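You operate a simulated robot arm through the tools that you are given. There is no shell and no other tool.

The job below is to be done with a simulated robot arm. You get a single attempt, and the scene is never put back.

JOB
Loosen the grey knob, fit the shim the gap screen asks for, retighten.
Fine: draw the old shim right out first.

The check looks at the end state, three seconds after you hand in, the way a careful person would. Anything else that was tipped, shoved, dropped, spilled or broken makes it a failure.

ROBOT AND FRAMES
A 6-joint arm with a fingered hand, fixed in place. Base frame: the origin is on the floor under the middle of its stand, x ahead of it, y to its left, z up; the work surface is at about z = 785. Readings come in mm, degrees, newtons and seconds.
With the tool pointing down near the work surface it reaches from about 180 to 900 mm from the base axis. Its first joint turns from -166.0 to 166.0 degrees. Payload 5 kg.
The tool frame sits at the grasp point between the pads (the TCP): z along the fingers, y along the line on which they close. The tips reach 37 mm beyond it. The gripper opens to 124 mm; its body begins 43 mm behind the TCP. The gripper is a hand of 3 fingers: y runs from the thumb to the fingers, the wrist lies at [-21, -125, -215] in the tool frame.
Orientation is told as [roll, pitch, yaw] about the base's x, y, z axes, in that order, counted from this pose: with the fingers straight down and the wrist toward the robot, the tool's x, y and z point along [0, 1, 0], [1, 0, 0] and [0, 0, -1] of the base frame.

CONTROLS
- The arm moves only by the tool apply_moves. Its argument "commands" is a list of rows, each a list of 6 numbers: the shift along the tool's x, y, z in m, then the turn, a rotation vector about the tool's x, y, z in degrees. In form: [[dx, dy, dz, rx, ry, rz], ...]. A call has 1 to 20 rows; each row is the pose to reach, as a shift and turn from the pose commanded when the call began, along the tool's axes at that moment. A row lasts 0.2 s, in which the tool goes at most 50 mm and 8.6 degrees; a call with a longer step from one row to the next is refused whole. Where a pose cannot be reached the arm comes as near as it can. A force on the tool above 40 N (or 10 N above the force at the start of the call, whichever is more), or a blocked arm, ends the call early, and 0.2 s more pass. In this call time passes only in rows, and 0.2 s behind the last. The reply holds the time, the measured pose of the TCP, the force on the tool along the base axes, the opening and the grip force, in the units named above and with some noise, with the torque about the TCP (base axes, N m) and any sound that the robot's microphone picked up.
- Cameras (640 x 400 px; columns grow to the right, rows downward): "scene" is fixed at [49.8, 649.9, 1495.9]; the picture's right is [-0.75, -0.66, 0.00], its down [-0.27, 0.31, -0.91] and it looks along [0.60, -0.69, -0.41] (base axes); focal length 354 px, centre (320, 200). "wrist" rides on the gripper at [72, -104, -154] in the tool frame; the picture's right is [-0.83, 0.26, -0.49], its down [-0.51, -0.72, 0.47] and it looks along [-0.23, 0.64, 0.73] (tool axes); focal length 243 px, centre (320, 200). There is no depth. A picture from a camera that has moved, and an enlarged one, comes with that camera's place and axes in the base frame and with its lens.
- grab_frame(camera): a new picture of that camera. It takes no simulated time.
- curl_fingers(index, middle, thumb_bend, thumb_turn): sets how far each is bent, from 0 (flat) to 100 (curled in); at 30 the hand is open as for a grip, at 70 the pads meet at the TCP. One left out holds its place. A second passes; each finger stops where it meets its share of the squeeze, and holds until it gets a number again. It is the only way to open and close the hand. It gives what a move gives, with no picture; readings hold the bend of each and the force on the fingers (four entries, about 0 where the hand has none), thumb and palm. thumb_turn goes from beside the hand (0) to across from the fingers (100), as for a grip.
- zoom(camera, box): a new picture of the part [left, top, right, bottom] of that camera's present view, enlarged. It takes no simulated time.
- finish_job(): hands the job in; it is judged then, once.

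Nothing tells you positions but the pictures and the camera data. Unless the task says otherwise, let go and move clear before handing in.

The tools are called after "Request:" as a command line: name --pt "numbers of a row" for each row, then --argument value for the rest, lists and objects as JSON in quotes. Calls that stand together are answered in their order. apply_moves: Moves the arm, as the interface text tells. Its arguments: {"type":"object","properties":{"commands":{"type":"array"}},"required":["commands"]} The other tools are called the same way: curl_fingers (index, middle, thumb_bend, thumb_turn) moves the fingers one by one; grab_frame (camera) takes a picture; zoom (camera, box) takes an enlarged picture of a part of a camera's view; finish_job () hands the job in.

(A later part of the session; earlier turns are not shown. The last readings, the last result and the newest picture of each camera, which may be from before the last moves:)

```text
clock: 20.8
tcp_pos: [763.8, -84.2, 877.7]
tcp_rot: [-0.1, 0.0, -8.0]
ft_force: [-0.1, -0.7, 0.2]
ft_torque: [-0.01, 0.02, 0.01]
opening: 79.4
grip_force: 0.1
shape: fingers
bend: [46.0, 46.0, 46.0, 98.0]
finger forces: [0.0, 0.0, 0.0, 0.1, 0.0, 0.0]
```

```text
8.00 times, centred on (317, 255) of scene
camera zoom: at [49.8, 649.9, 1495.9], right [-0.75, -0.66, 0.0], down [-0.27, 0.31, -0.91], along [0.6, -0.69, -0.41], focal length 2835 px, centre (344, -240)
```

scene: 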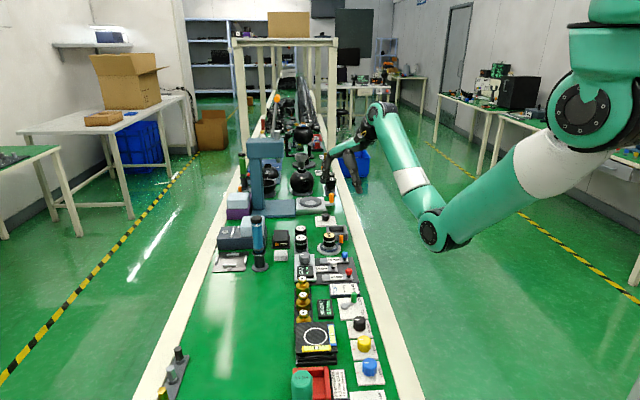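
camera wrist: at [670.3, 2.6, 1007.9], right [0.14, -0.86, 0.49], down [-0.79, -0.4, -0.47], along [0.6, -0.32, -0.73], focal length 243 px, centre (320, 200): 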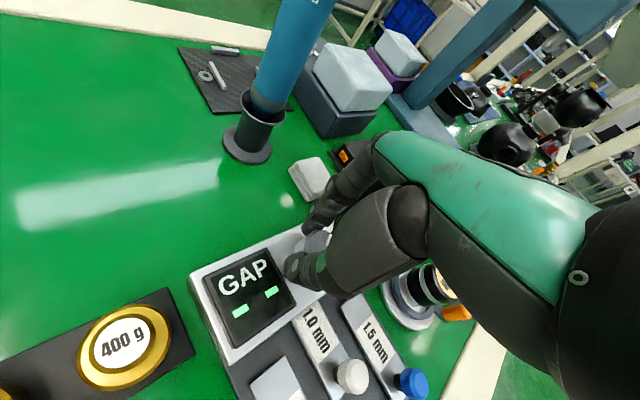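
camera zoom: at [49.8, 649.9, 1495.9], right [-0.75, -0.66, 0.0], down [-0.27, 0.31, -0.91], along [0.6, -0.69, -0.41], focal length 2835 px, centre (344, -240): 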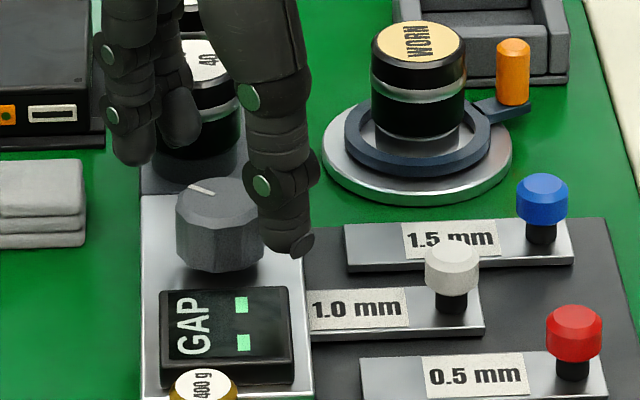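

Clear now; the knob sits about 38° clockwise of its start (it dragged back a bit on release). I'll swing to yaw 67° above, descend and regrip for another clockwise turn.

Request:
apply_moves --pt "0 0 0 0 0 -7.5" --pt "0 0 0 0 0 -15" --pt "0 0 0 0 0 -22.5" --pt "0 0 0 0 0 -30" --pt "0 0 0 0 0 -37.5" --pt "0 0 0 0 0 -45" --pt "0 0 0 0 0 -52.5" --pt "0 0 0 0 0 -60" --pt "0 0 0 0 0 -67.5" --pt "0 0 0 0 0 -75" --pt "0 0 0 0 0 -80"

Request:
grab_frame --camera "wrist"

Request:
grab_frame --camera "scene"

```text
clock: 23.2
tcp_pos: [763.4, -84.3, 878.4]
tcp_rot: [0.0, -0.1, 72.0]
ft_force: [0.1, -0.2, 0.1]
ft_torque: [0.03, -0.01, -0.01]
opening: 79.8
grip_force: 0.0
shape: fingers
bend: [46.0, 46.0, 46.0, 98.0]
finger forces: [0.1, 0.0, 0.0, 0.0, 0.1, 0.0]
```

```text
taken
camera wrist: at [661.8, -161.1, 1032.0], right [0.87, -0.01, 0.49], down [0.26, -0.84, -0.47], along [0.42, 0.54, -0.73], focal length 243 px, centre (320, 200)
```

wrist: 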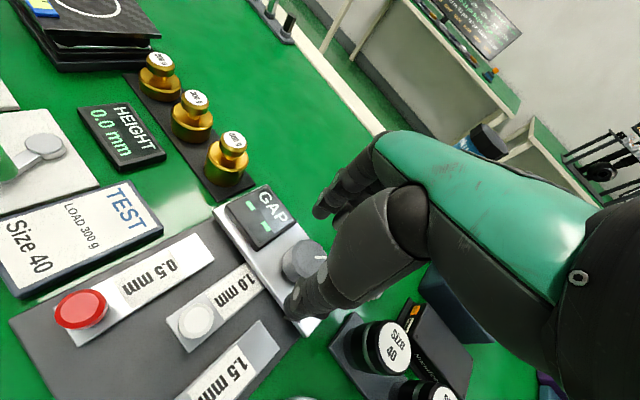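

```text
taken
```

scene: 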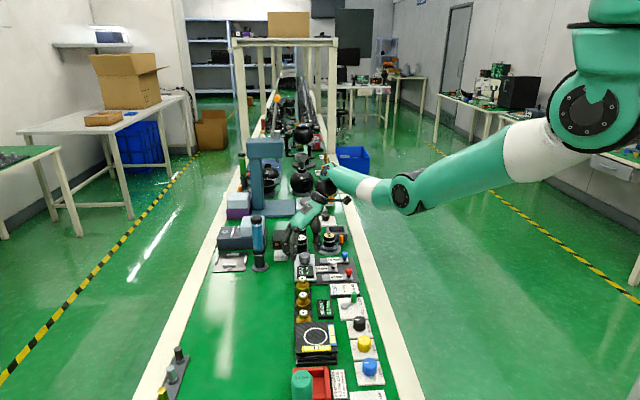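

Request:
apply_moves --pt "0 0 0.008 0 0 0" --pt "0 0 0.016 0 0 0" --pt "0 0 0.022 0 0 0"

Request:
zoom --camera "wrist" --box '[200, 180, 360, 340]'

Request:
zoom --camera "scene" --box '[285, 230, 349, 280]'

```text
clock: 24.0
tcp_pos: [763.7, -84.1, 856.2]
tcp_rot: [0.0, -0.1, 72.0]
ft_force: [0.5, 0.1, 0.5]
ft_torque: [-0.04, -0.01, -0.01]
opening: 79.6
grip_force: 0.1
shape: fingers
bend: [46.0, 46.0, 46.0, 98.0]
finger forces: [0.0, 0.0, 0.0, 0.0, 0.0, 0.0]
```

```text
2.50 times, centred on (280, 260) of wrist
camera zoom: at [661.9, -162.1, 1009.7], right [0.87, -0.01, 0.49], down [0.26, -0.84, -0.47], along [0.42, 0.54, -0.73], focal length 606 px, centre (420, 50)
```

zoom: 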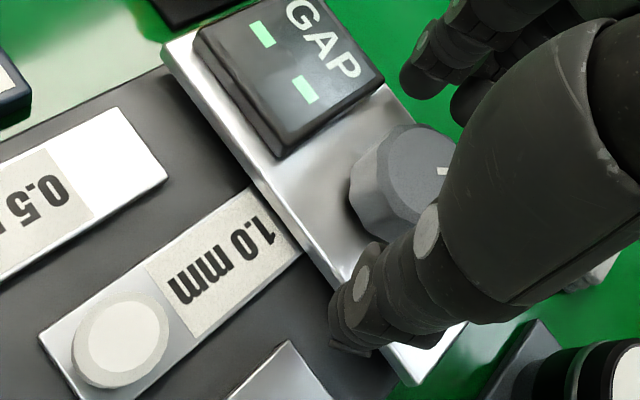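

```text
8.00 times, centred on (317, 255) of scene
camera zoom: at [49.8, 649.9, 1495.9], right [-0.75, -0.66, 0.0], down [-0.27, 0.31, -0.91], along [0.6, -0.69, -0.41], focal length 2835 px, centre (344, -240)
```

zoom: 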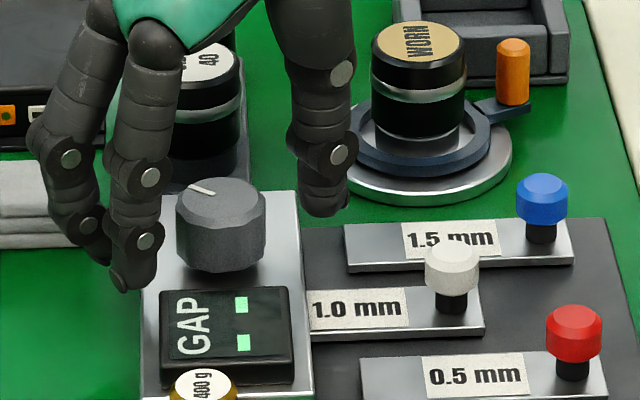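

Request:
curl_fingers --index 68 --middle 68 --thumb_bend 68

Request:
apply_moves --pt "0 0 0 0 0 5" --pt "0 0 0 0 0 10" --pt "0 0 0 0 0 15" --pt "0 0 0 0 0 20" --pt "0 0 0 0 0 25" --pt "0 0 0 0 0 30"

Request:
zoom --camera "scene" --box '[293, 245, 325, 275]'

```text
clock: 25.0
tcp_pos: [764.3, -85.2, 855.1]
tcp_rot: [0.0, 0.0, 72.0]
ft_force: [3.3, 6.2, -0.7]
ft_torque: [0.21, -0.16, 0.01]
opening: 36.4
grip_force: 12.2
shape: fingers
bend: [60.0, 64.0, 62.0, 99.0]
finger forces: [8.5, 6.5, 0.0, 0.0, 8.9, 0.1]
```

```text
clock: 26.4
tcp_pos: [762.8, -85.7, 855.5]
tcp_rot: [0.0, -0.1, 41.9]
ft_force: [4.4, 3.9, 1.1]
ft_torque: [0.15, -0.14, -0.01]
opening: 36.3
grip_force: 12.5
shape: fingers
bend: [60.0, 64.0, 62.0, 100.0]
finger forces: [8.8, 5.7, 0.0, 0.0, 9.4, 0.0]
```

```text
13.33 times, centred on (309, 260) of scene
camera zoom: at [49.8, 649.9, 1495.9], right [-0.75, -0.66, 0.0], down [-0.27, 0.31, -0.91], along [0.6, -0.69, -0.41], focal length 4726 px, centre (467, -600)
```

zoom: 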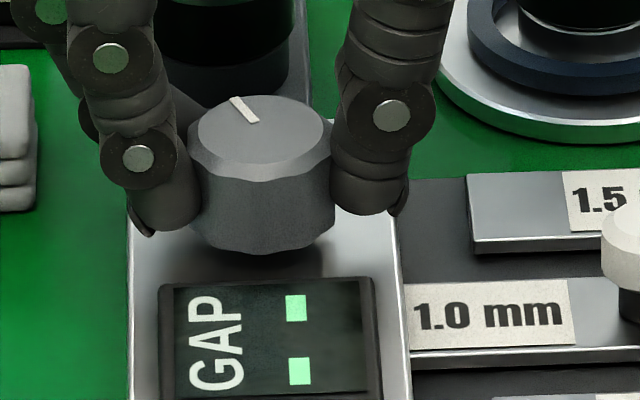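

Turning freely, marker at about 65° clockwise. Continuing.

Request:
apply_moves --pt "0 0 0 0 0 5" --pt "0 0 0 0 0 10" --pt "0 0 0 0 0 15" --pt "0 0 0 0 0 20" --pt "0 0 0 0 0 25" --pt "0 0 0 0 0 30"

Request:
zoom --camera "scene" --box '[293, 245, 325, 275]'

```text
clock: 27.8
tcp_pos: [763.8, -84.7, 855.6]
tcp_rot: [0.0, -0.1, 11.9]
ft_force: [4.2, 1.2, -2.0]
ft_torque: [0.02, -0.17, 0.0]
opening: 36.3
grip_force: 11.8
shape: fingers
bend: [60.0, 64.0, 62.0, 100.0]
finger forces: [7.9, 6.5, 0.0, 0.0, 9.3, 0.0]
```

```text
13.33 times, centred on (309, 260) of scene
camera zoom: at [49.8, 649.9, 1495.9], right [-0.75, -0.66, 0.0], down [-0.27, 0.31, -0.91], along [0.6, -0.69, -0.41], focal length 4726 px, centre (467, -600)
```

zoom: 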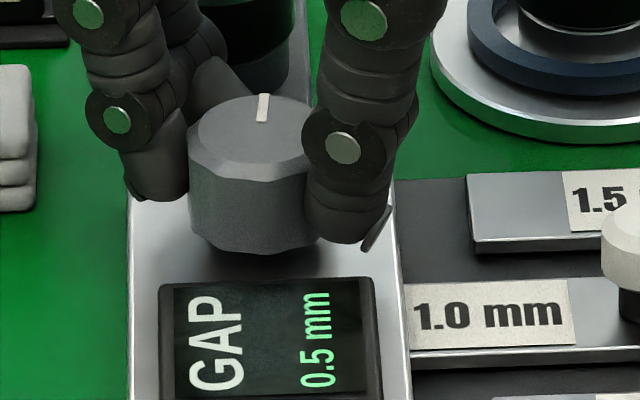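

The screen now reads 0.5 mm, so the knob is loosened by the clockwise turn. I'll confirm the reading, and turn a touch further for margin against drag on release.

Request:
apply_moves --pt "0 0 0 0 0 4" --pt "0 0 0 0 0 8" --pt "0 0 0 0 0 10"

Request:
zoom --camera "wrist" --box '[180, 200, 340, 340]'

Request:
zoom --camera "scene" --box '[293, 245, 325, 275]'

```text
clock: 28.6
tcp_pos: [764.9, -85.0, 855.5]
tcp_rot: [0.0, 0.1, 2.0]
ft_force: [3.8, 2.3, -1.5]
ft_torque: [0.11, -0.15, 0.22]
opening: 36.1
grip_force: 12.1
shape: fingers
bend: [61.0, 64.0, 62.0, 100.0]
finger forces: [8.3, 6.1, 0.0, 0.0, 9.6, 0.0]
```

```text
2.86 times, centred on (260, 270) of wrist
camera zoom: at [656.6, -15.3, 1009.8], right [0.29, -0.82, 0.49], down [-0.7, -0.53, -0.47], along [0.65, -0.21, -0.73], focal length 693 px, centre (491, 0)
```

zoom: 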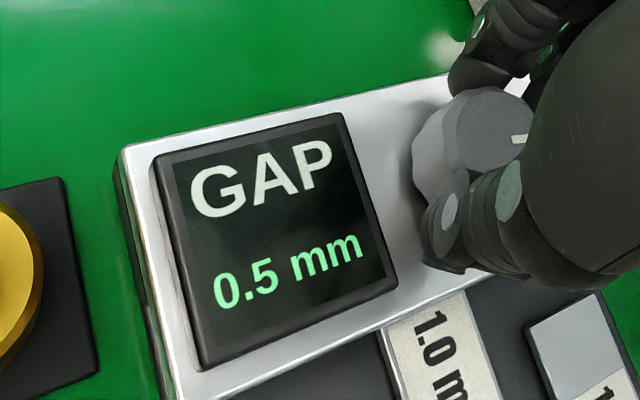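

```text
13.33 times, centred on (309, 260) of scene
camera zoom: at [49.8, 649.9, 1495.9], right [-0.75, -0.66, 0.0], down [-0.27, 0.31, -0.91], along [0.6, -0.69, -0.41], focal length 4726 px, centre (467, -600)
```

zoom: 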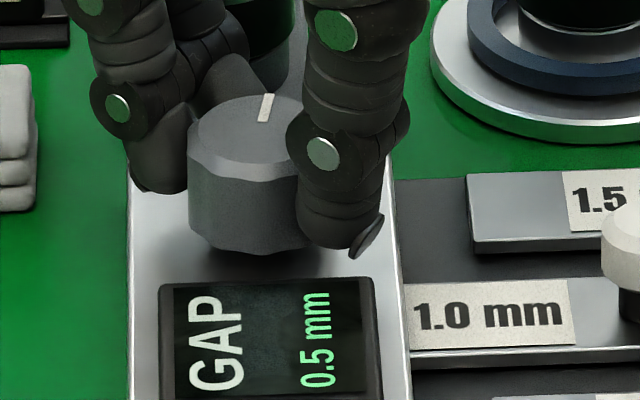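

The stop is at about 95° (torque rose to 0.22), so the loosen range is 0–95° clockwise. I'll open just a little, then lift straight off.

Request:
curl_fingers --index 54 --middle 54 --thumb_bend 54 --thumb_turn 98

Request:
apply_moves --pt "0 0 -0.008 0 0 0" --pt "0 0 -0.018 0 0 0" --pt "0 0 -0.03 0 0 0" --pt "0 0 -0.045 0 0 0"

Request:
zoom --camera "scene" --box '[285, 230, 349, 280]'

Request:
grab_frame --camera "wrist"

```text
clock: 29.6
tcp_pos: [762.7, -84.2, 856.6]
tcp_rot: [0.1, 0.0, 2.0]
ft_force: [-0.5, 0.8, -0.3]
ft_torque: [-0.04, 0.0, 0.02]
opening: 55.0
grip_force: 0.1
shape: fingers
bend: [54.0, 54.0, 54.0, 99.0]
finger forces: [0.0, 0.0, 0.1, 0.1, 0.0, 0.0]
```

```text
clock: 30.6
tcp_pos: [764.2, -84.0, 902.5]
tcp_rot: [0.0, 0.0, 2.0]
ft_force: [-1.1, 0.5, 0.1]
ft_torque: [0.02, -0.01, -0.01]
opening: 54.5
grip_force: 0.0
shape: fingers
bend: [54.0, 54.0, 54.0, 99.0]
finger forces: [0.0, 0.1, 0.1, 0.0, 0.1, 0.0]
```

```text
8.00 times, centred on (317, 255) of scene
camera zoom: at [49.8, 649.9, 1495.9], right [-0.75, -0.66, 0.0], down [-0.27, 0.31, -0.91], along [0.6, -0.69, -0.41], focal length 2835 px, centre (344, -240)
```

zoom: 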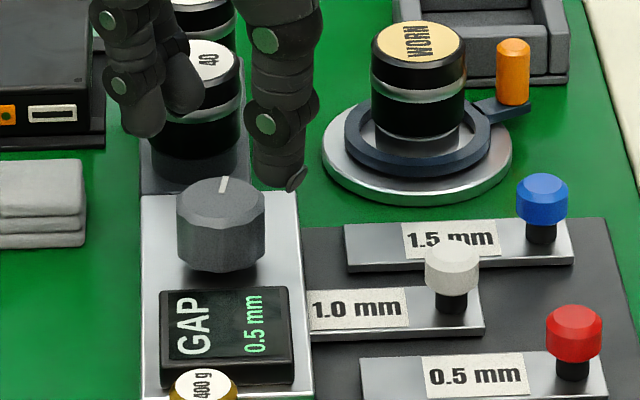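

```text
taken
camera wrist: at [656.5, -15.2, 1055.5], right [0.29, -0.82, 0.49], down [-0.7, -0.53, -0.47], along [0.65, -0.21, -0.73], focal length 243 px, centre (320, 200)
```

wrist: 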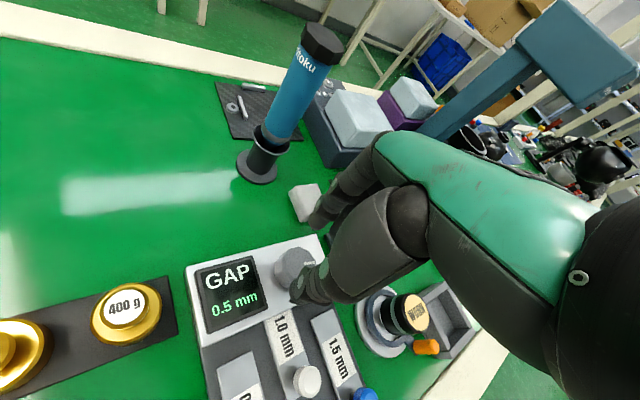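

The knob stays loose and the screen asks for 0.5 mm (red handle). Next I'll move over the white handle of the old 1.0 mm shim at about (680, -139), turning to yaw 45° so the grip lines up with the slot.

Request:
apply_moves --pt "-0.0087 -0.0143 0 0 0 -7.2" --pt "-0.0173 -0.0287 0 0 0 -14.4" --pt "-0.026 -0.043 0 0 0 -21.6" --pt "-0.0347 -0.0573 0.01 0 0 -28.8" --pt "-0.0433 -0.0717 0.02 0 0 -36" --pt "-0.052 -0.086 0.028 0 0 -43"

Request:
grab_frame --camera "wrist"

Request:
zoom --camera "scene" --box '[285, 230, 365, 280]'

```text
clock: 32.0
tcp_pos: [679.5, -138.9, 872.7]
tcp_rot: [-0.1, 0.0, 45.1]
ft_force: [0.4, 0.1, 0.2]
ft_torque: [-0.06, -0.02, 0.0]
opening: 54.9
grip_force: 0.0
shape: fingers
bend: [54.0, 54.0, 54.0, 99.0]
finger forces: [0.0, 0.1, 0.0, 0.0, 0.0, 0.0]
```

```text
taken
camera wrist: at [553.3, -161.8, 1026.7], right [0.77, -0.4, 0.49], down [-0.15, -0.87, -0.47], along [0.62, 0.29, -0.73], focal length 243 px, centre (320, 200)
```

wrist: 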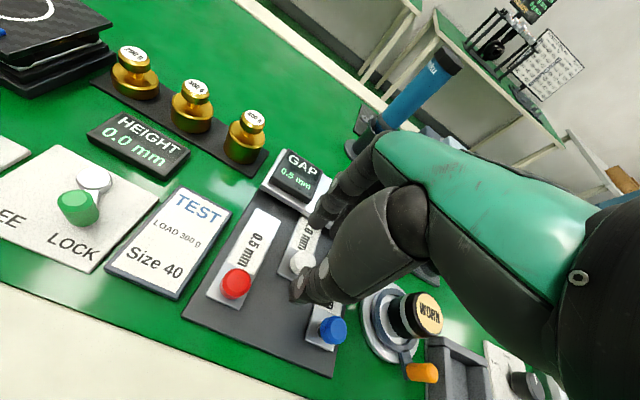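

```text
8.00 times, centred on (325, 255) of scene
camera zoom: at [49.8, 649.9, 1495.9], right [-0.75, -0.66, 0.0], down [-0.27, 0.31, -0.91], along [0.6, -0.69, -0.41], focal length 2835 px, centre (280, -240)
```

zoom: 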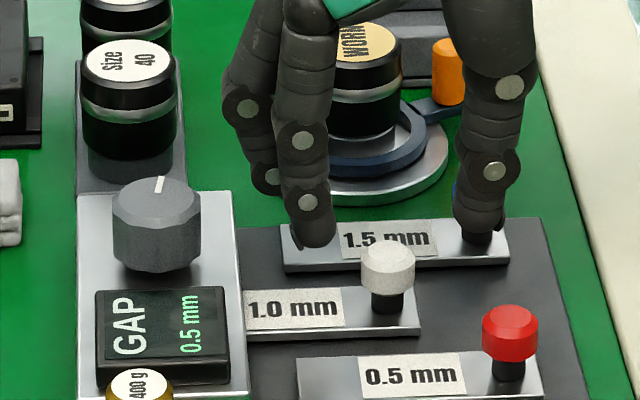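

Request:
zoom --camera "wrist" --box '[200, 190, 360, 350]'

```text
2.50 times, centred on (280, 270) of wrist
camera zoom: at [553.3, -161.8, 1026.7], right [0.77, -0.4, 0.49], down [-0.15, -0.87, -0.47], along [0.62, 0.29, -0.73], focal length 606 px, centre (420, 25)
```

zoom: 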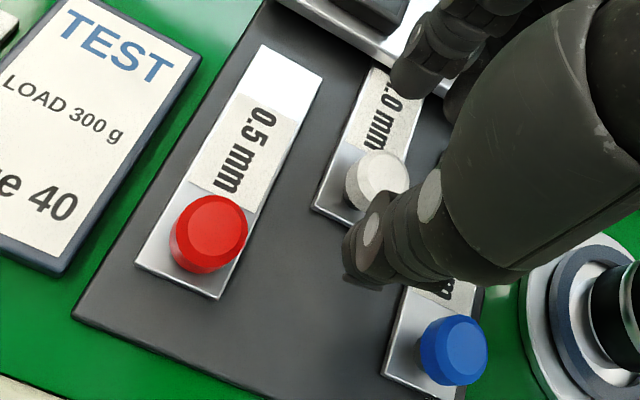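

White handle confirmed at (680, -138.5). Descending so the tips are about level with the underside of its head.

Request:
apply_moves --pt "0 0 0.008 0 0 0" --pt "0 0 0.016 0 0 0" --pt "0 0 0.024 0 0 0" --pt "0 0 0.03 0 0 0" --pt "0 0 0.034 0 0 0"

Request:
zoom --camera "scene" --box '[305, 240, 353, 275]'

Request:
zoom --camera "wrist" --box '[220, 190, 360, 330]'

```text
clock: 33.2
tcp_pos: [679.1, -139.5, 838.5]
tcp_rot: [0.0, 0.0, 44.9]
ft_force: [-0.4, -0.1, 0.1]
ft_torque: [-0.01, -0.02, 0.02]
opening: 54.8
grip_force: 0.0
shape: fingers
bend: [54.0, 54.0, 54.0, 99.0]
finger forces: [0.0, 0.0, 0.1, 0.0, 0.1, 0.0]
```

```text
11.43 times, centred on (329, 258) of scene
camera zoom: at [49.8, 649.9, 1495.9], right [-0.75, -0.66, 0.0], down [-0.27, 0.31, -0.91], along [0.6, -0.69, -0.41], focal length 4050 px, centre (217, -457)
```

zoom: 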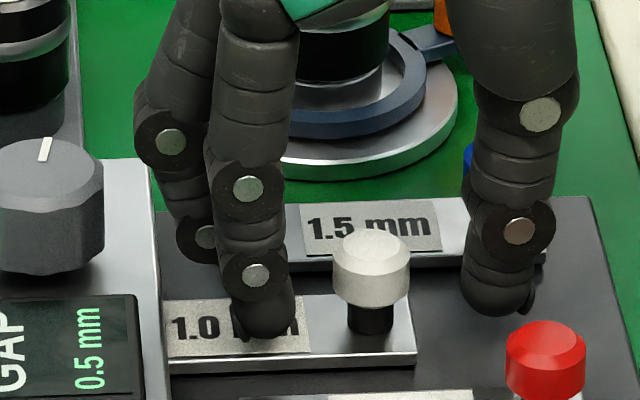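

```text
2.86 times, centred on (290, 260) of wrist
camera zoom: at [553.4, -161.2, 993.0], right [0.77, -0.4, 0.49], down [-0.15, -0.87, -0.47], along [0.62, 0.29, -0.73], focal length 693 px, centre (406, 29)
```

zoom: 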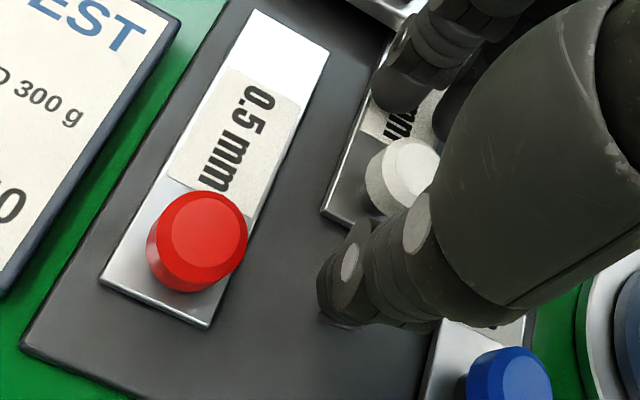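

Positioned around the white handle. Closing gently.

Request:
curl_fingers --index 64 --middle 64 --thumb_bend 64

Request:
zoom --camera "scene" --box '[305, 240, 353, 275]'

```text
clock: 34.2
tcp_pos: [677.8, -140.1, 839.7]
tcp_rot: [0.0, 0.0, 45.0]
ft_force: [0.2, 0.2, 0.6]
ft_torque: [0.0, -0.01, 0.01]
opening: 25.1
grip_force: 0.0
shape: fingers
bend: [64.0, 64.0, 64.0, 100.0]
finger forces: [0.2, 0.0, 0.0, 0.0, 0.0, 0.0]
```

```text
11.43 times, centred on (329, 258) of scene
camera zoom: at [49.8, 649.9, 1495.9], right [-0.75, -0.66, 0.0], down [-0.27, 0.31, -0.91], along [0.6, -0.69, -0.41], focal length 4050 px, centre (217, -457)
```

zoom: 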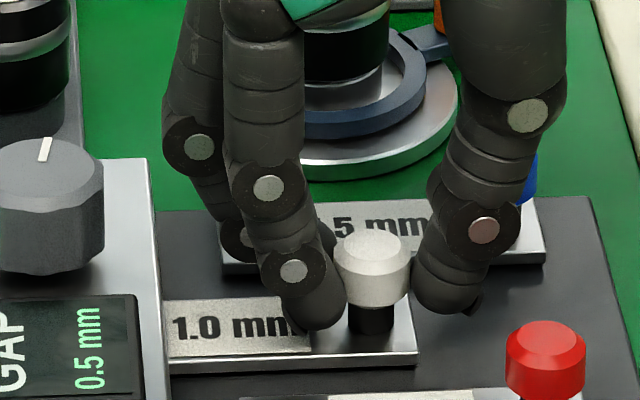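

Request:
curl_fingers --index 70 --middle 71 --thumb_bend 70

Request:
zoom --camera "scene" --box '[305, 240, 353, 275]'

```text
clock: 35.2
tcp_pos: [678.7, -138.4, 837.9]
tcp_rot: [0.0, 0.0, 45.0]
ft_force: [0.6, 0.1, -3.1]
ft_torque: [-0.01, 0.0, 0.02]
opening: 20.4
grip_force: 6.7
shape: fingers
bend: [66.0, 68.0, 66.0, 100.0]
finger forces: [3.3, 3.5, 0.0, 0.0, 7.0, 0.0]
```

```text
11.43 times, centred on (329, 258) of scene
camera zoom: at [49.8, 649.9, 1495.9], right [-0.75, -0.66, 0.0], down [-0.27, 0.31, -0.91], along [0.6, -0.69, -0.41], focal length 4050 px, centre (217, -457)
```

zoom: 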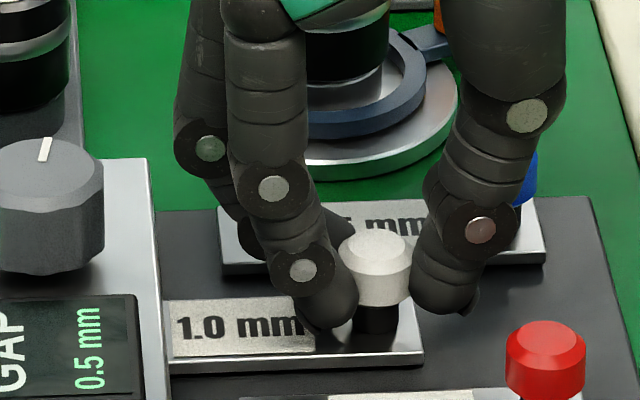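

The shim slides freely. I'll firm up the grip slightly and draw it straight out along the slot.

Request:
curl_fingers --index 75 --middle 77 --thumb_bend 75

Request:
apply_moves --pt "0 -0.004 0 0 0 0" --pt "0 -0.008 0 0 0 0" --pt "0 -0.012 0 0 0 0" --pt "0 -0.016 0 0 0 0" --pt "0 -0.02 0 0 0 0" --pt "0 -0.025 0 0 0 0" --pt "0 -0.03 0 0 0 0" --pt "0 -0.035 0 0 0 0" --pt "0 -0.04 0 0 0 0"

Request:
zoom --camera "scene" --box '[290, 235, 360, 285]'

Request:
grab_frame --camera "wrist"

```text
clock: 36.2
tcp_pos: [679.7, -140.3, 838.5]
tcp_rot: [0.0, 0.0, 44.9]
ft_force: [2.6, -2.9, -8.9]
ft_torque: [-0.15, -0.05, 0.01]
opening: 19.0
grip_force: 15.9
shape: fingers
bend: [71.0, 68.0, 66.0, 100.0]
finger forces: [7.4, 8.8, 0.1, 0.0, 15.3, 0.1]
```

```text
clock: 38.2
tcp_pos: [651.8, -168.8, 838.1]
tcp_rot: [0.0, 0.0, 45.0]
ft_force: [-0.8, 0.4, -5.3]
ft_torque: [0.0, 0.08, 0.09]
opening: 18.9
grip_force: 16.1
shape: fingers
bend: [71.0, 71.0, 66.0, 100.0]
finger forces: [9.2, 7.7, 0.1, 0.0, 15.6, 0.0]
```

```text
8.00 times, centred on (325, 260) of scene
camera zoom: at [49.8, 649.9, 1495.9], right [-0.75, -0.66, 0.0], down [-0.27, 0.31, -0.91], along [0.6, -0.69, -0.41], focal length 2835 px, centre (280, -280)
```

zoom: 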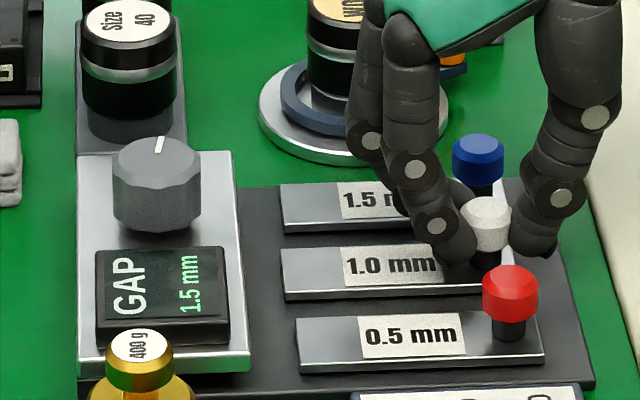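

```text
taken
camera wrist: at [525.4, -190.3, 992.4], right [0.77, -0.4, 0.49], down [-0.15, -0.87, -0.47], along [0.62, 0.29, -0.73], focal length 243 px, centre (320, 200)
```

wrist: 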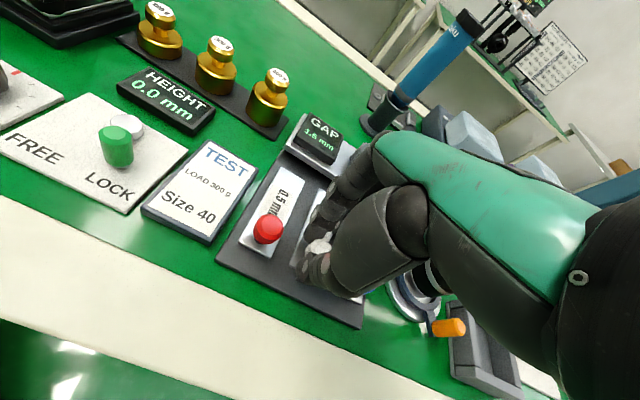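

With the old shim fully out, the screen now reads 1.5 mm (the earlier 0.5 was only the remaining gap). I'll confirm the digits closely and check the shim is clear of the slot.

Request:
zoom --camera "scene" --box '[298, 255, 338, 280]'

Request:
zoom --camera "wrist" --box '[240, 110, 380, 210]'

Request:
zoom --camera "wrist" --box '[200, 180, 400, 340]'

```text
16.00 times, centred on (318, 268) of scene
camera zoom: at [49.8, 649.9, 1495.9], right [-0.75, -0.66, 0.0], down [-0.27, 0.31, -0.91], along [0.6, -0.69, -0.41], focal length 5671 px, centre (352, -880)
```

zoom: 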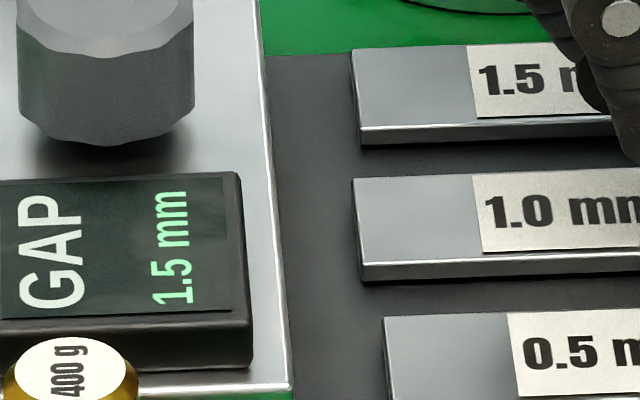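

```text
4.00 times, centred on (310, 160) of wrist
camera zoom: at [525.4, -190.3, 992.4], right [0.77, -0.4, 0.49], down [-0.15, -0.87, -0.47], along [0.62, 0.29, -0.73], focal length 970 px, centre (360, 360)
```

zoom: 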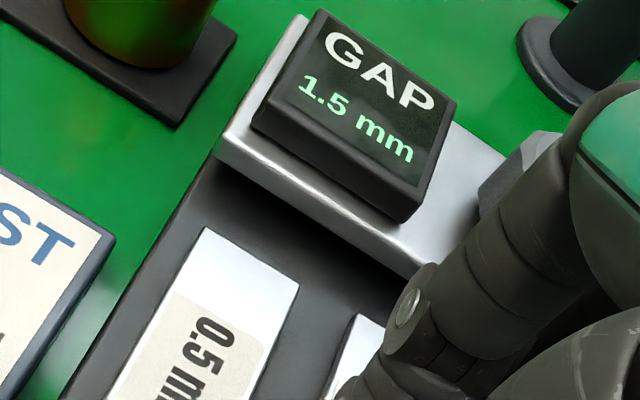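

```text
2.50 times, centred on (300, 260) of wrist
camera zoom: at [525.4, -190.3, 992.4], right [0.77, -0.4, 0.49], down [-0.15, -0.87, -0.47], along [0.62, 0.29, -0.73], focal length 606 px, centre (370, 50)
```

zoom: 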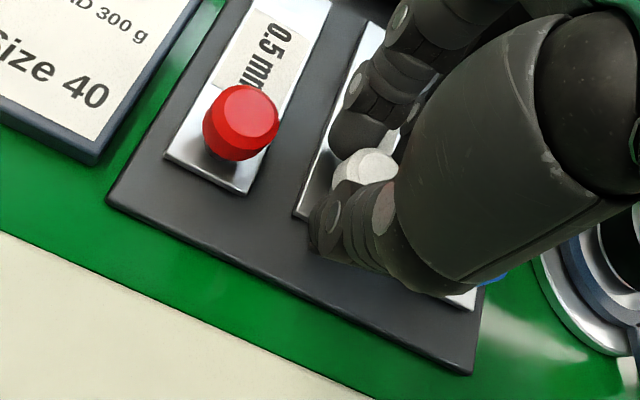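

Confirmed: the screen asks for 1.5 mm (blue). I'll lift the old white shim carefully and park it flat on the empty bench behind the clamp plate.

Request:
apply_moves --pt "0 0 -0.004 0 0 0" --pt "0 0 -0.008 0 0 0" --pt "0 0 -0.013 0 0 0" --pt "0 0 -0.018 0 0 0" --pt "0 0 -0.024 0 0 0" --pt "0 0 -0.03 0 0 0"

Request:
zoom --camera "scene" --box '[290, 220, 370, 285]'

Request:
zoom --camera "wrist" --box '[200, 180, 400, 340]'

```text
clock: 39.6
tcp_pos: [650.2, -167.2, 869.9]
tcp_rot: [0.0, 0.0, 44.9]
ft_force: [0.1, 1.1, -0.8]
ft_torque: [-0.03, -0.04, 0.0]
opening: 0.4
grip_force: 0.1
shape: fingers
bend: [74.0, 73.0, 72.0, 100.0]
finger forces: [0.0, 0.0, 0.0, 0.0, 0.0, 0.0]
```

```text
6.15 times, centred on (330, 252) of scene
camera zoom: at [49.8, 649.9, 1495.9], right [-0.75, -0.66, 0.0], down [-0.27, 0.31, -0.91], along [0.6, -0.69, -0.41], focal length 2181 px, centre (258, -123)
```

zoom: 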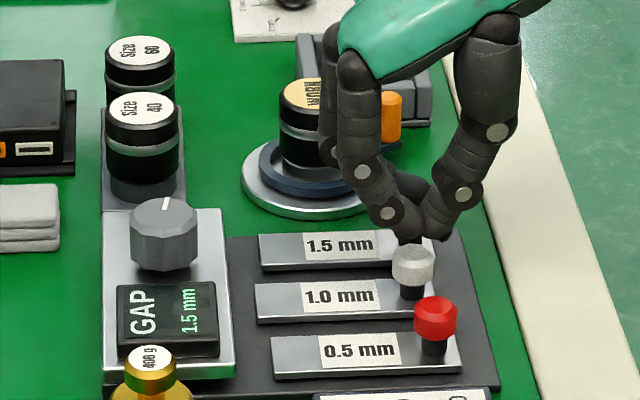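

```text
2.50 times, centred on (300, 260) of wrist
camera zoom: at [526.0, -189.8, 1023.5], right [0.77, -0.4, 0.49], down [-0.15, -0.87, -0.47], along [0.62, 0.29, -0.73], focal length 606 px, centre (370, 50)
```

zoom: 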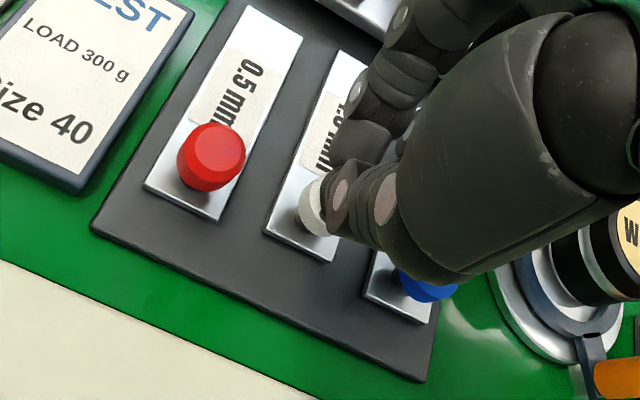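

The fingers slipped off the head; the shim stayed flat on the tray, fully out. My grip was too high on the head, so I'll open and go a few mm deeper.

Request:
curl_fingers --index 54 --middle 54 --thumb_bend 54 --thumb_turn 98

Request:
zoom --camera "scene" --box '[310, 235, 358, 275]'

Request:
zoom --camera "wrist" --box '[220, 190, 360, 330]'

```text
clock: 40.6
tcp_pos: [650.8, -166.6, 868.8]
tcp_rot: [-0.1, 0.0, 44.9]
ft_force: [1.1, 0.0, 0.2]
ft_torque: [-0.05, -0.03, 0.0]
opening: 54.3
grip_force: 0.1
shape: fingers
bend: [54.0, 54.0, 54.0, 99.0]
finger forces: [0.1, 0.1, 0.0, 0.1, 0.0, 0.0]
```

```text
10.00 times, centred on (334, 255) of scene
camera zoom: at [49.8, 649.9, 1495.9], right [-0.75, -0.66, 0.0], down [-0.27, 0.31, -0.91], along [0.6, -0.69, -0.41], focal length 3544 px, centre (180, -350)
```

zoom: 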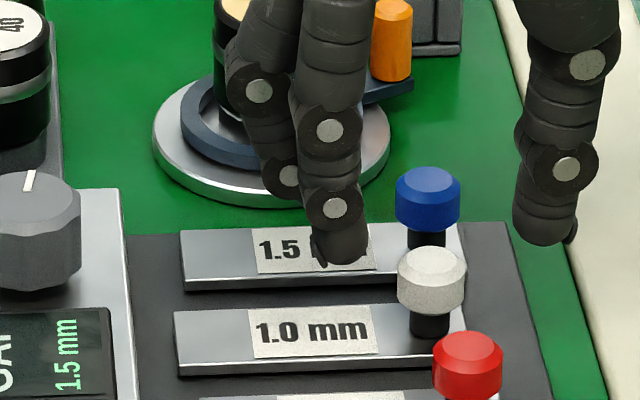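

```text
2.86 times, centred on (290, 260) of wrist
camera zoom: at [525.8, -189.7, 1023.1], right [0.77, -0.4, 0.49], down [-0.15, -0.87, -0.47], along [0.62, 0.29, -0.73], focal length 693 px, centre (406, 29)
```

zoom: 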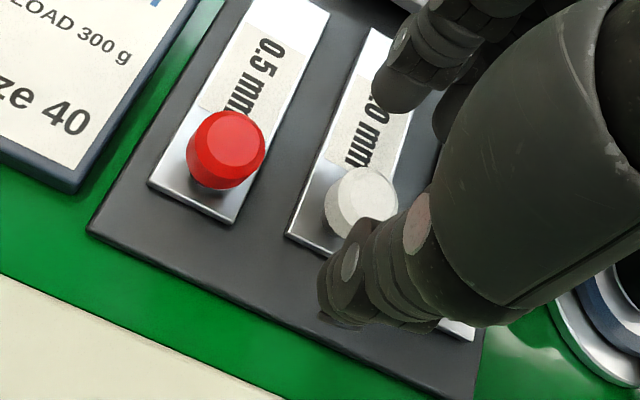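

Request:
apply_moves --pt "0 0.0045 0.008 0 0 0" --pt "0 0.0045 0.016 0 0 0" --pt "0 0.0045 0.024 0 0 0" --pt "0 0.0045 0.03 0 0 0" --pt "0 0.0045 0.034 0 0 0" --pt "0 0.0045 0.036 0 0 0"

Request:
zoom --camera "scene" --box '[310, 235, 358, 275]'

```text
clock: 42.0
tcp_pos: [655.1, -164.3, 834.8]
tcp_rot: [-0.1, -0.2, 44.9]
ft_force: [-1.2, 1.1, 13.0]
ft_torque: [0.29, -0.34, 0.08]
opening: 54.6
grip_force: 6.4
shape: fingers
bend: [54.0, 54.0, 54.0, 99.0]
finger forces: [2.3, 10.1, 0.0, 0.0, 0.0, 0.0]
```

```text
10.00 times, centred on (334, 255) of scene
camera zoom: at [49.8, 649.9, 1495.9], right [-0.75, -0.66, 0.0], down [-0.27, 0.31, -0.91], along [0.6, -0.69, -0.41], focal length 3544 px, centre (180, -350)
```

zoom: 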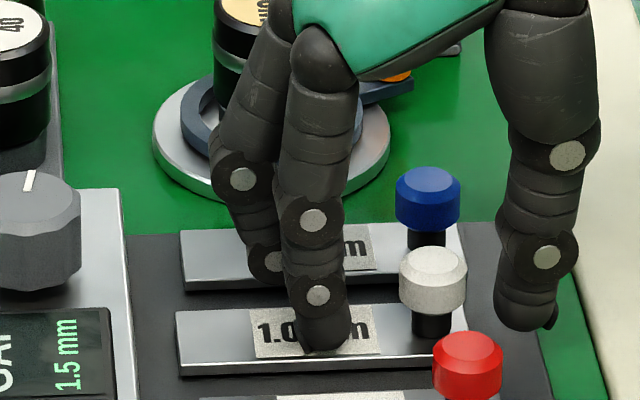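

The tips touch the shim face now (13 N), so I'll back off a few mm. The plate also spans all three lanes, so I want a look at its front face to see whether each shim has its own slot.

Request:
apply_moves --pt "0 0 -0.003 0 0 0" --pt "0 0 -0.006 0 0 0"

Request:
zoom --camera "wrist" --box '[230, 90, 390, 210]'

Request:
zoom --camera "wrist" --box '[270, 130, 350, 190]'

```text
clock: 42.6
tcp_pos: [654.6, -165.3, 837.1]
tcp_rot: [0.0, 0.1, 45.1]
ft_force: [-0.1, -0.8, -0.3]
ft_torque: [-0.02, 0.0, -0.02]
opening: 54.7
grip_force: 0.1
shape: fingers
bend: [54.0, 54.0, 54.0, 99.0]
finger forces: [0.1, 0.1, 0.0, 0.0, 0.0, 0.0]
```

```text
3.33 times, centred on (310, 150) of wrist
camera zoom: at [529.2, -186.8, 992.5], right [0.77, -0.4, 0.49], down [-0.15, -0.87, -0.47], along [0.62, 0.29, -0.73], focal length 809 px, centre (353, 367)
```

zoom: 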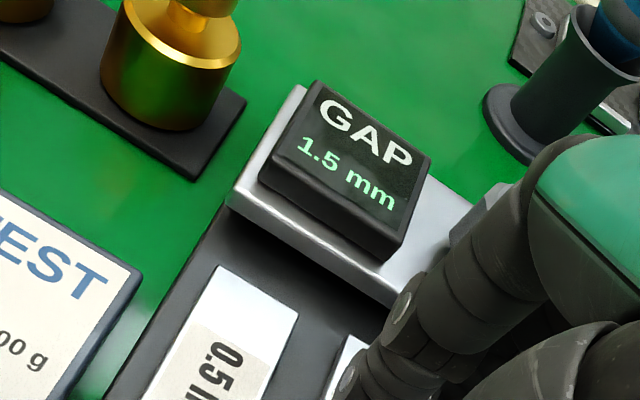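

```text
6.67 times, centred on (310, 160) of wrist
camera zoom: at [529.2, -186.8, 992.5], right [0.77, -0.4, 0.49], down [-0.15, -0.87, -0.47], along [0.62, 0.29, -0.73], focal length 1618 px, centre (387, 467)
```

zoom: 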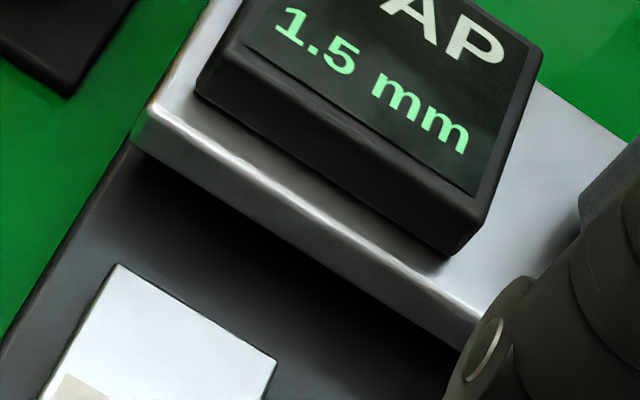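

The plate looks raised over the whole tray width with a shadowed gap beneath, so each lane may slide in on its own. I'll grip white again to draw it level with the other shims, then test with a tiny lift whether shims are guided or free.

Request:
curl_fingers --index 72 --middle 73 --thumb_bend 72

Request:
apply_moves --pt "0 -0.003 0 0 0 0" --pt "0 -0.006 0 0 0 0" --pt "0 -0.009 0 0 0 0"

Request:
zoom --camera "scene" --box '[300, 235, 364, 283]'

```text
clock: 43.6
tcp_pos: [654.5, -163.2, 837.9]
tcp_rot: [0.0, 0.0, 45.0]
ft_force: [0.5, -2.6, -10.0]
ft_torque: [-0.07, 0.05, 0.04]
opening: 19.9
grip_force: 13.0
shape: fingers
bend: [71.0, 71.0, 66.0, 100.0]
finger forces: [7.1, 6.6, 0.0, 0.0, 11.2, 0.0]
```

```text
clock: 44.4
tcp_pos: [647.0, -170.0, 840.1]
tcp_rot: [0.1, 0.1, 45.0]
ft_force: [6.7, 1.1, -15.0]
ft_torque: [0.05, -0.16, 0.0]
opening: 20.0
grip_force: 11.7
shape: fingers
bend: [71.0, 71.0, 66.0, 100.0]
finger forces: [7.9, 8.0, 0.0, 0.0, 7.5, 0.0]
```

```text
8.33 times, centred on (332, 259) of scene
camera zoom: at [49.8, 649.9, 1495.9], right [-0.75, -0.66, 0.0], down [-0.27, 0.31, -0.91], along [0.6, -0.69, -0.41], focal length 2954 px, centre (220, -292)
```

zoom: 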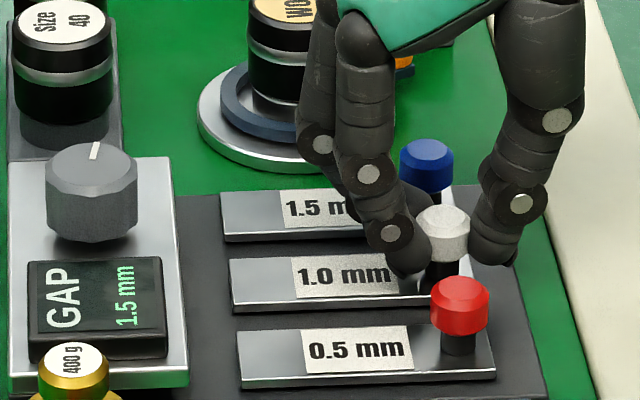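

The shim takes 15 N upward without lifting, so the shims are guided in their own lanes and slide under the plate; white is now drawn level with the others. I'll release it, lift, and move across to the blue 1.5 mm handle.

Request:
curl_fingers --index 54 --middle 54 --thumb_bend 54 --thumb_turn 98

Request:
apply_moves --pt "0 0 -0.01 0 0 0" --pt "0 0 -0.022 0 0 0" --pt "0 0 -0.034 0 0 0" --pt "-0.012 0 -0.036 0 0 0" --pt "-0.025 0 -0.036 0 0 0" --pt "-0.038 0 -0.036 0 0 0" --pt "-0.0494 0.001 -0.036 0 0 0"

Request:
zoom --camera "wrist" --box '[200, 180, 380, 340]'

Request:
zoom --camera "scene" --box '[300, 225, 364, 280]'

```text
clock: 45.4
tcp_pos: [648.8, -171.3, 839.3]
tcp_rot: [0.0, 0.0, 45.0]
ft_force: [0.2, -0.1, -0.6]
ft_torque: [-0.01, 0.0, -0.01]
opening: 54.8
grip_force: 0.0
shape: fingers
bend: [54.0, 54.0, 54.0, 99.0]
finger forces: [0.1, 0.0, 0.0, 0.1, 0.0, 0.0]
```

```text
clock: 47.0
tcp_pos: [683.9, -203.9, 874.8]
tcp_rot: [0.0, -0.1, 45.0]
ft_force: [0.9, 0.6, 0.2]
ft_torque: [-0.01, 0.03, 0.0]
opening: 54.6
grip_force: 0.1
shape: fingers
bend: [54.0, 54.0, 54.0, 99.0]
finger forces: [0.0, 0.1, 0.1, 0.0, 0.0, 0.1]
```

```text
2.50 times, centred on (290, 260) of wrist
camera zoom: at [557.8, -226.5, 1029.1], right [0.77, -0.4, 0.49], down [-0.15, -0.87, -0.47], along [0.62, 0.29, -0.73], focal length 606 px, centre (395, 50)
```

zoom: 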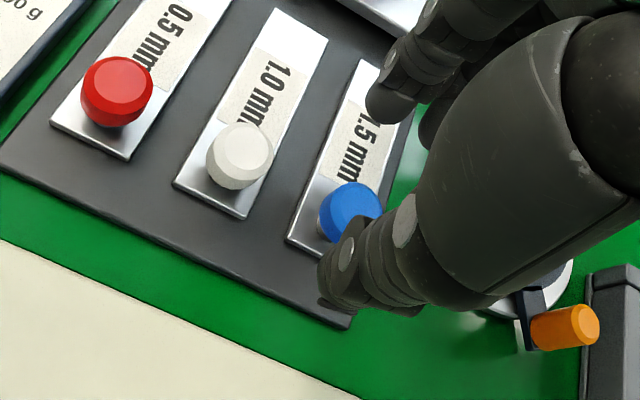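

```text
7.27 times, centred on (332, 252) of scene
camera zoom: at [49.8, 649.9, 1495.9], right [-0.75, -0.66, 0.0], down [-0.27, 0.31, -0.91], along [0.6, -0.69, -0.41], focal length 2578 px, centre (233, -182)
```

zoom: 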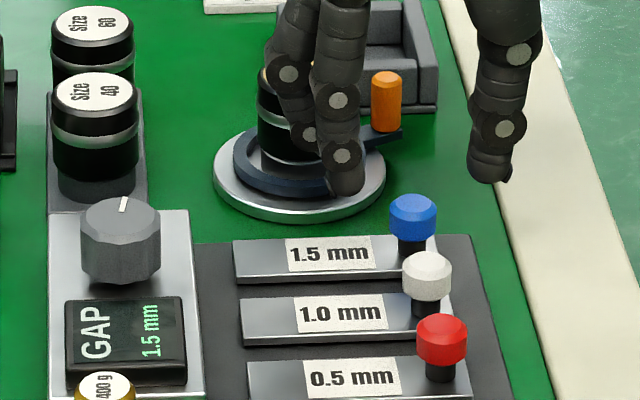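

All three shims sit level in their lanes; the hand is over the blue handle. Descending and closing on it.

Request:
apply_moves --pt "0 0.002 0.009 0 0 0" --pt "0 0.002 0.018 0 0 0" --pt "0 0.002 0.027 0 0 0" --pt "0 0.002 0.033 0 0 0" --pt "0 0.002 0.0365 0 0 0"

Request:
curl_fingers --index 67 --middle 67 --thumb_bend 67

Request:
zoom --camera "scene" --box '[300, 225, 364, 280]'

Request:
zoom --camera "wrist" --box '[200, 180, 380, 340]'

```text
clock: 48.2
tcp_pos: [684.9, -203.5, 838.2]
tcp_rot: [0.0, 0.0, 44.9]
ft_force: [-0.4, 0.1, 0.1]
ft_torque: [0.01, -0.01, 0.03]
opening: 54.6
grip_force: 0.0
shape: fingers
bend: [54.0, 54.0, 54.0, 99.0]
finger forces: [0.1, 0.1, 0.0, 0.0, 0.0, 0.0]
```

```text
clock: 49.2
tcp_pos: [684.9, -203.4, 838.2]
tcp_rot: [0.0, 0.1, 44.9]
ft_force: [0.2, 0.0, -1.1]
ft_torque: [0.04, 0.01, 0.01]
opening: 21.7
grip_force: 2.2
shape: fingers
bend: [65.0, 66.0, 65.0, 100.0]
finger forces: [1.7, 0.6, 0.0, 0.0, 2.4, 0.1]
```

```text
7.27 times, centred on (332, 252) of scene
camera zoom: at [49.8, 649.9, 1495.9], right [-0.75, -0.66, 0.0], down [-0.27, 0.31, -0.91], along [0.6, -0.69, -0.41], focal length 2578 px, centre (233, -182)
```

zoom: 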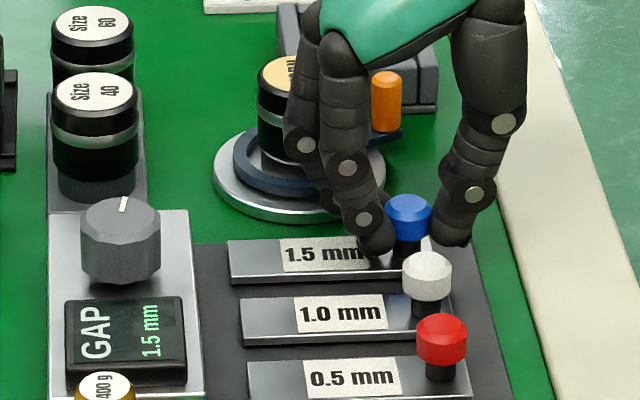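

```text
2.50 times, centred on (290, 260) of wrist
camera zoom: at [559.2, -225.9, 992.4], right [0.77, -0.4, 0.49], down [-0.15, -0.87, -0.47], along [0.62, 0.29, -0.73], focal length 606 px, centre (395, 50)
```

zoom: 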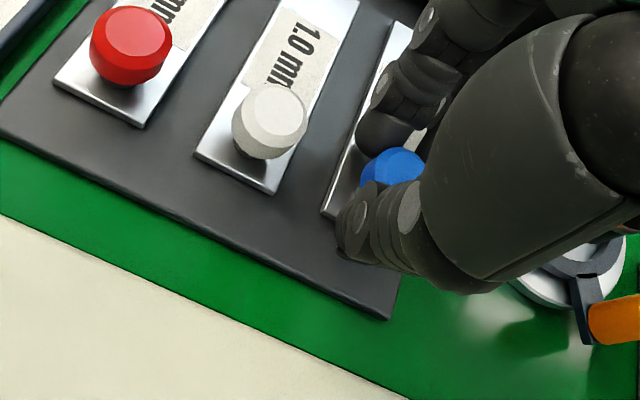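

Light grip, and the shim slides easily. Pushing it in along its lane toward the plate in small steps.

Request:
apply_moves --pt "0 0.004 0 0 0 0" --pt "0 0.008 0 0 0 0" --pt "0 0.012 0 0 0 0" --pt "0 0.016 0 0 0 0" --pt "0 0.02 0 0 0 0" --pt "0 0.024 0 0 0 0" --pt "0 0.028 0 0 0 0" --pt "0 0.032 0 0 0 0"

Request:
zoom --camera "scene" --box '[290, 225, 354, 280]'

```text
clock: 51.0
tcp_pos: [706.1, -181.0, 838.4]
tcp_rot: [0.0, 0.1, 45.0]
ft_force: [-1.1, 1.3, -2.1]
ft_torque: [0.0, 0.05, 0.0]
opening: 21.5
grip_force: 2.4
shape: fingers
bend: [65.0, 67.0, 65.0, 100.0]
finger forces: [1.8, 0.5, 0.1, 0.1, 2.7, 0.0]
```

```text
7.27 times, centred on (322, 252) of scene
camera zoom: at [49.8, 649.9, 1495.9], right [-0.75, -0.66, 0.0], down [-0.27, 0.31, -0.91], along [0.6, -0.69, -0.41], focal length 2578 px, centre (306, -182)
```

zoom: 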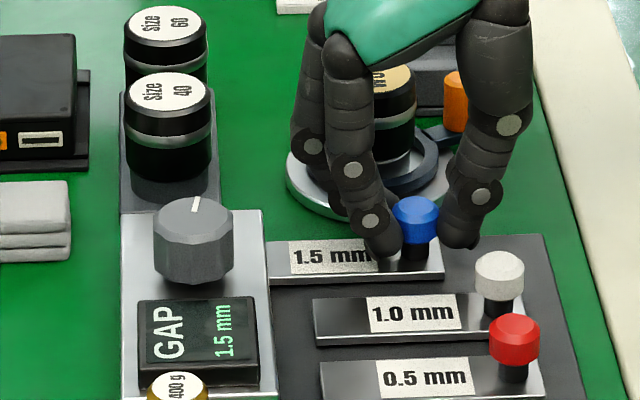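

It slides cleanly under the plate. Continuing to full depth while watching for the end stop.

Request:
apply_moves --pt "0 0.003 0 0 0 0" --pt "0 0.006 0 0 0 0" --pt "0 0.009 0 0 0 0" --pt "0 0.012 0 0 0 0"

Request:
zoom --camera "scene" --box '[290, 225, 354, 280]'

```text
clock: 52.0
tcp_pos: [715.9, -173.3, 837.8]
tcp_rot: [0.1, 0.0, 45.0]
ft_force: [-4.4, -0.7, 0.2]
ft_torque: [-0.01, 0.11, 0.01]
opening: 21.6
grip_force: 3.0
shape: fingers
bend: [66.0, 67.0, 65.0, 100.0]
finger forces: [1.4, 0.0, 0.0, 0.1, 4.4, 0.0]
```

```text
7.27 times, centred on (322, 252) of scene
camera zoom: at [49.8, 649.9, 1495.9], right [-0.75, -0.66, 0.0], down [-0.27, 0.31, -0.91], along [0.6, -0.69, -0.41], focal length 2578 px, centre (306, -182)
```

zoom: 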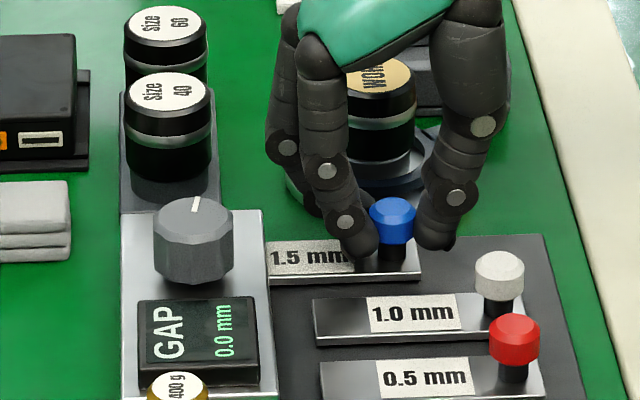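

The gap screen now reads 0.0 mm with the 1.5 mm shim in. I'll nudge a bit more to seat it against its stop.

Request:
apply_moves --pt "0 0.001 0 0 0 0" --pt "0 0.002 0 0 0 0" --pt "0 0.003 0 0 0 0"

Request:
zoom --camera "scene" --box '[290, 225, 354, 280]'

Request:
zoom --camera "wrist" --box '[200, 150, 380, 310]'

```text
clock: 52.8
tcp_pos: [718.3, -171.4, 838.2]
tcp_rot: [0.1, 0.0, 44.8]
ft_force: [-5.8, -4.2, 3.1]
ft_torque: [-0.12, 0.2, 0.02]
opening: 22.6
grip_force: 4.0
shape: fingers
bend: [67.0, 67.0, 64.0, 99.0]
finger forces: [0.1, 0.1, 0.0, 0.0, 6.9, 0.0]
```

```text
7.27 times, centred on (322, 252) of scene
camera zoom: at [49.8, 649.9, 1495.9], right [-0.75, -0.66, 0.0], down [-0.27, 0.31, -0.91], along [0.6, -0.69, -0.41], focal length 2578 px, centre (306, -182)
```

zoom: 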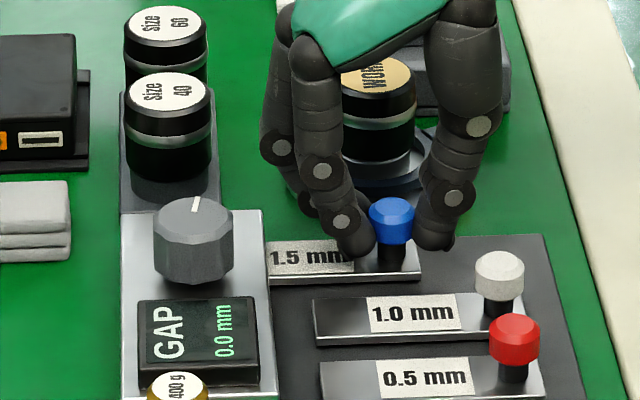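

```text
2.50 times, centred on (290, 230) of wrist
camera zoom: at [592.8, -193.1, 992.2], right [0.77, -0.4, 0.49], down [-0.15, -0.87, -0.47], along [0.62, 0.29, -0.73], focal length 606 px, centre (395, 125)
```

zoom: 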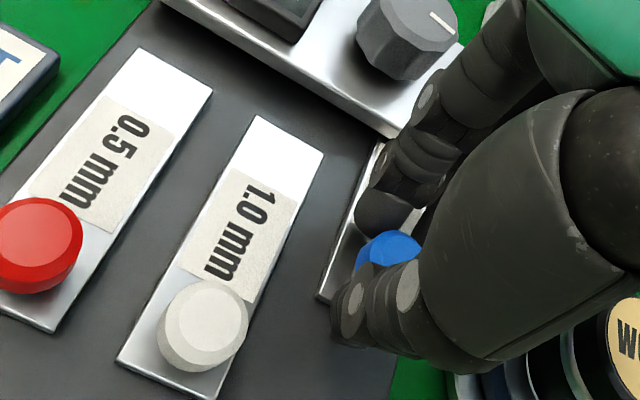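

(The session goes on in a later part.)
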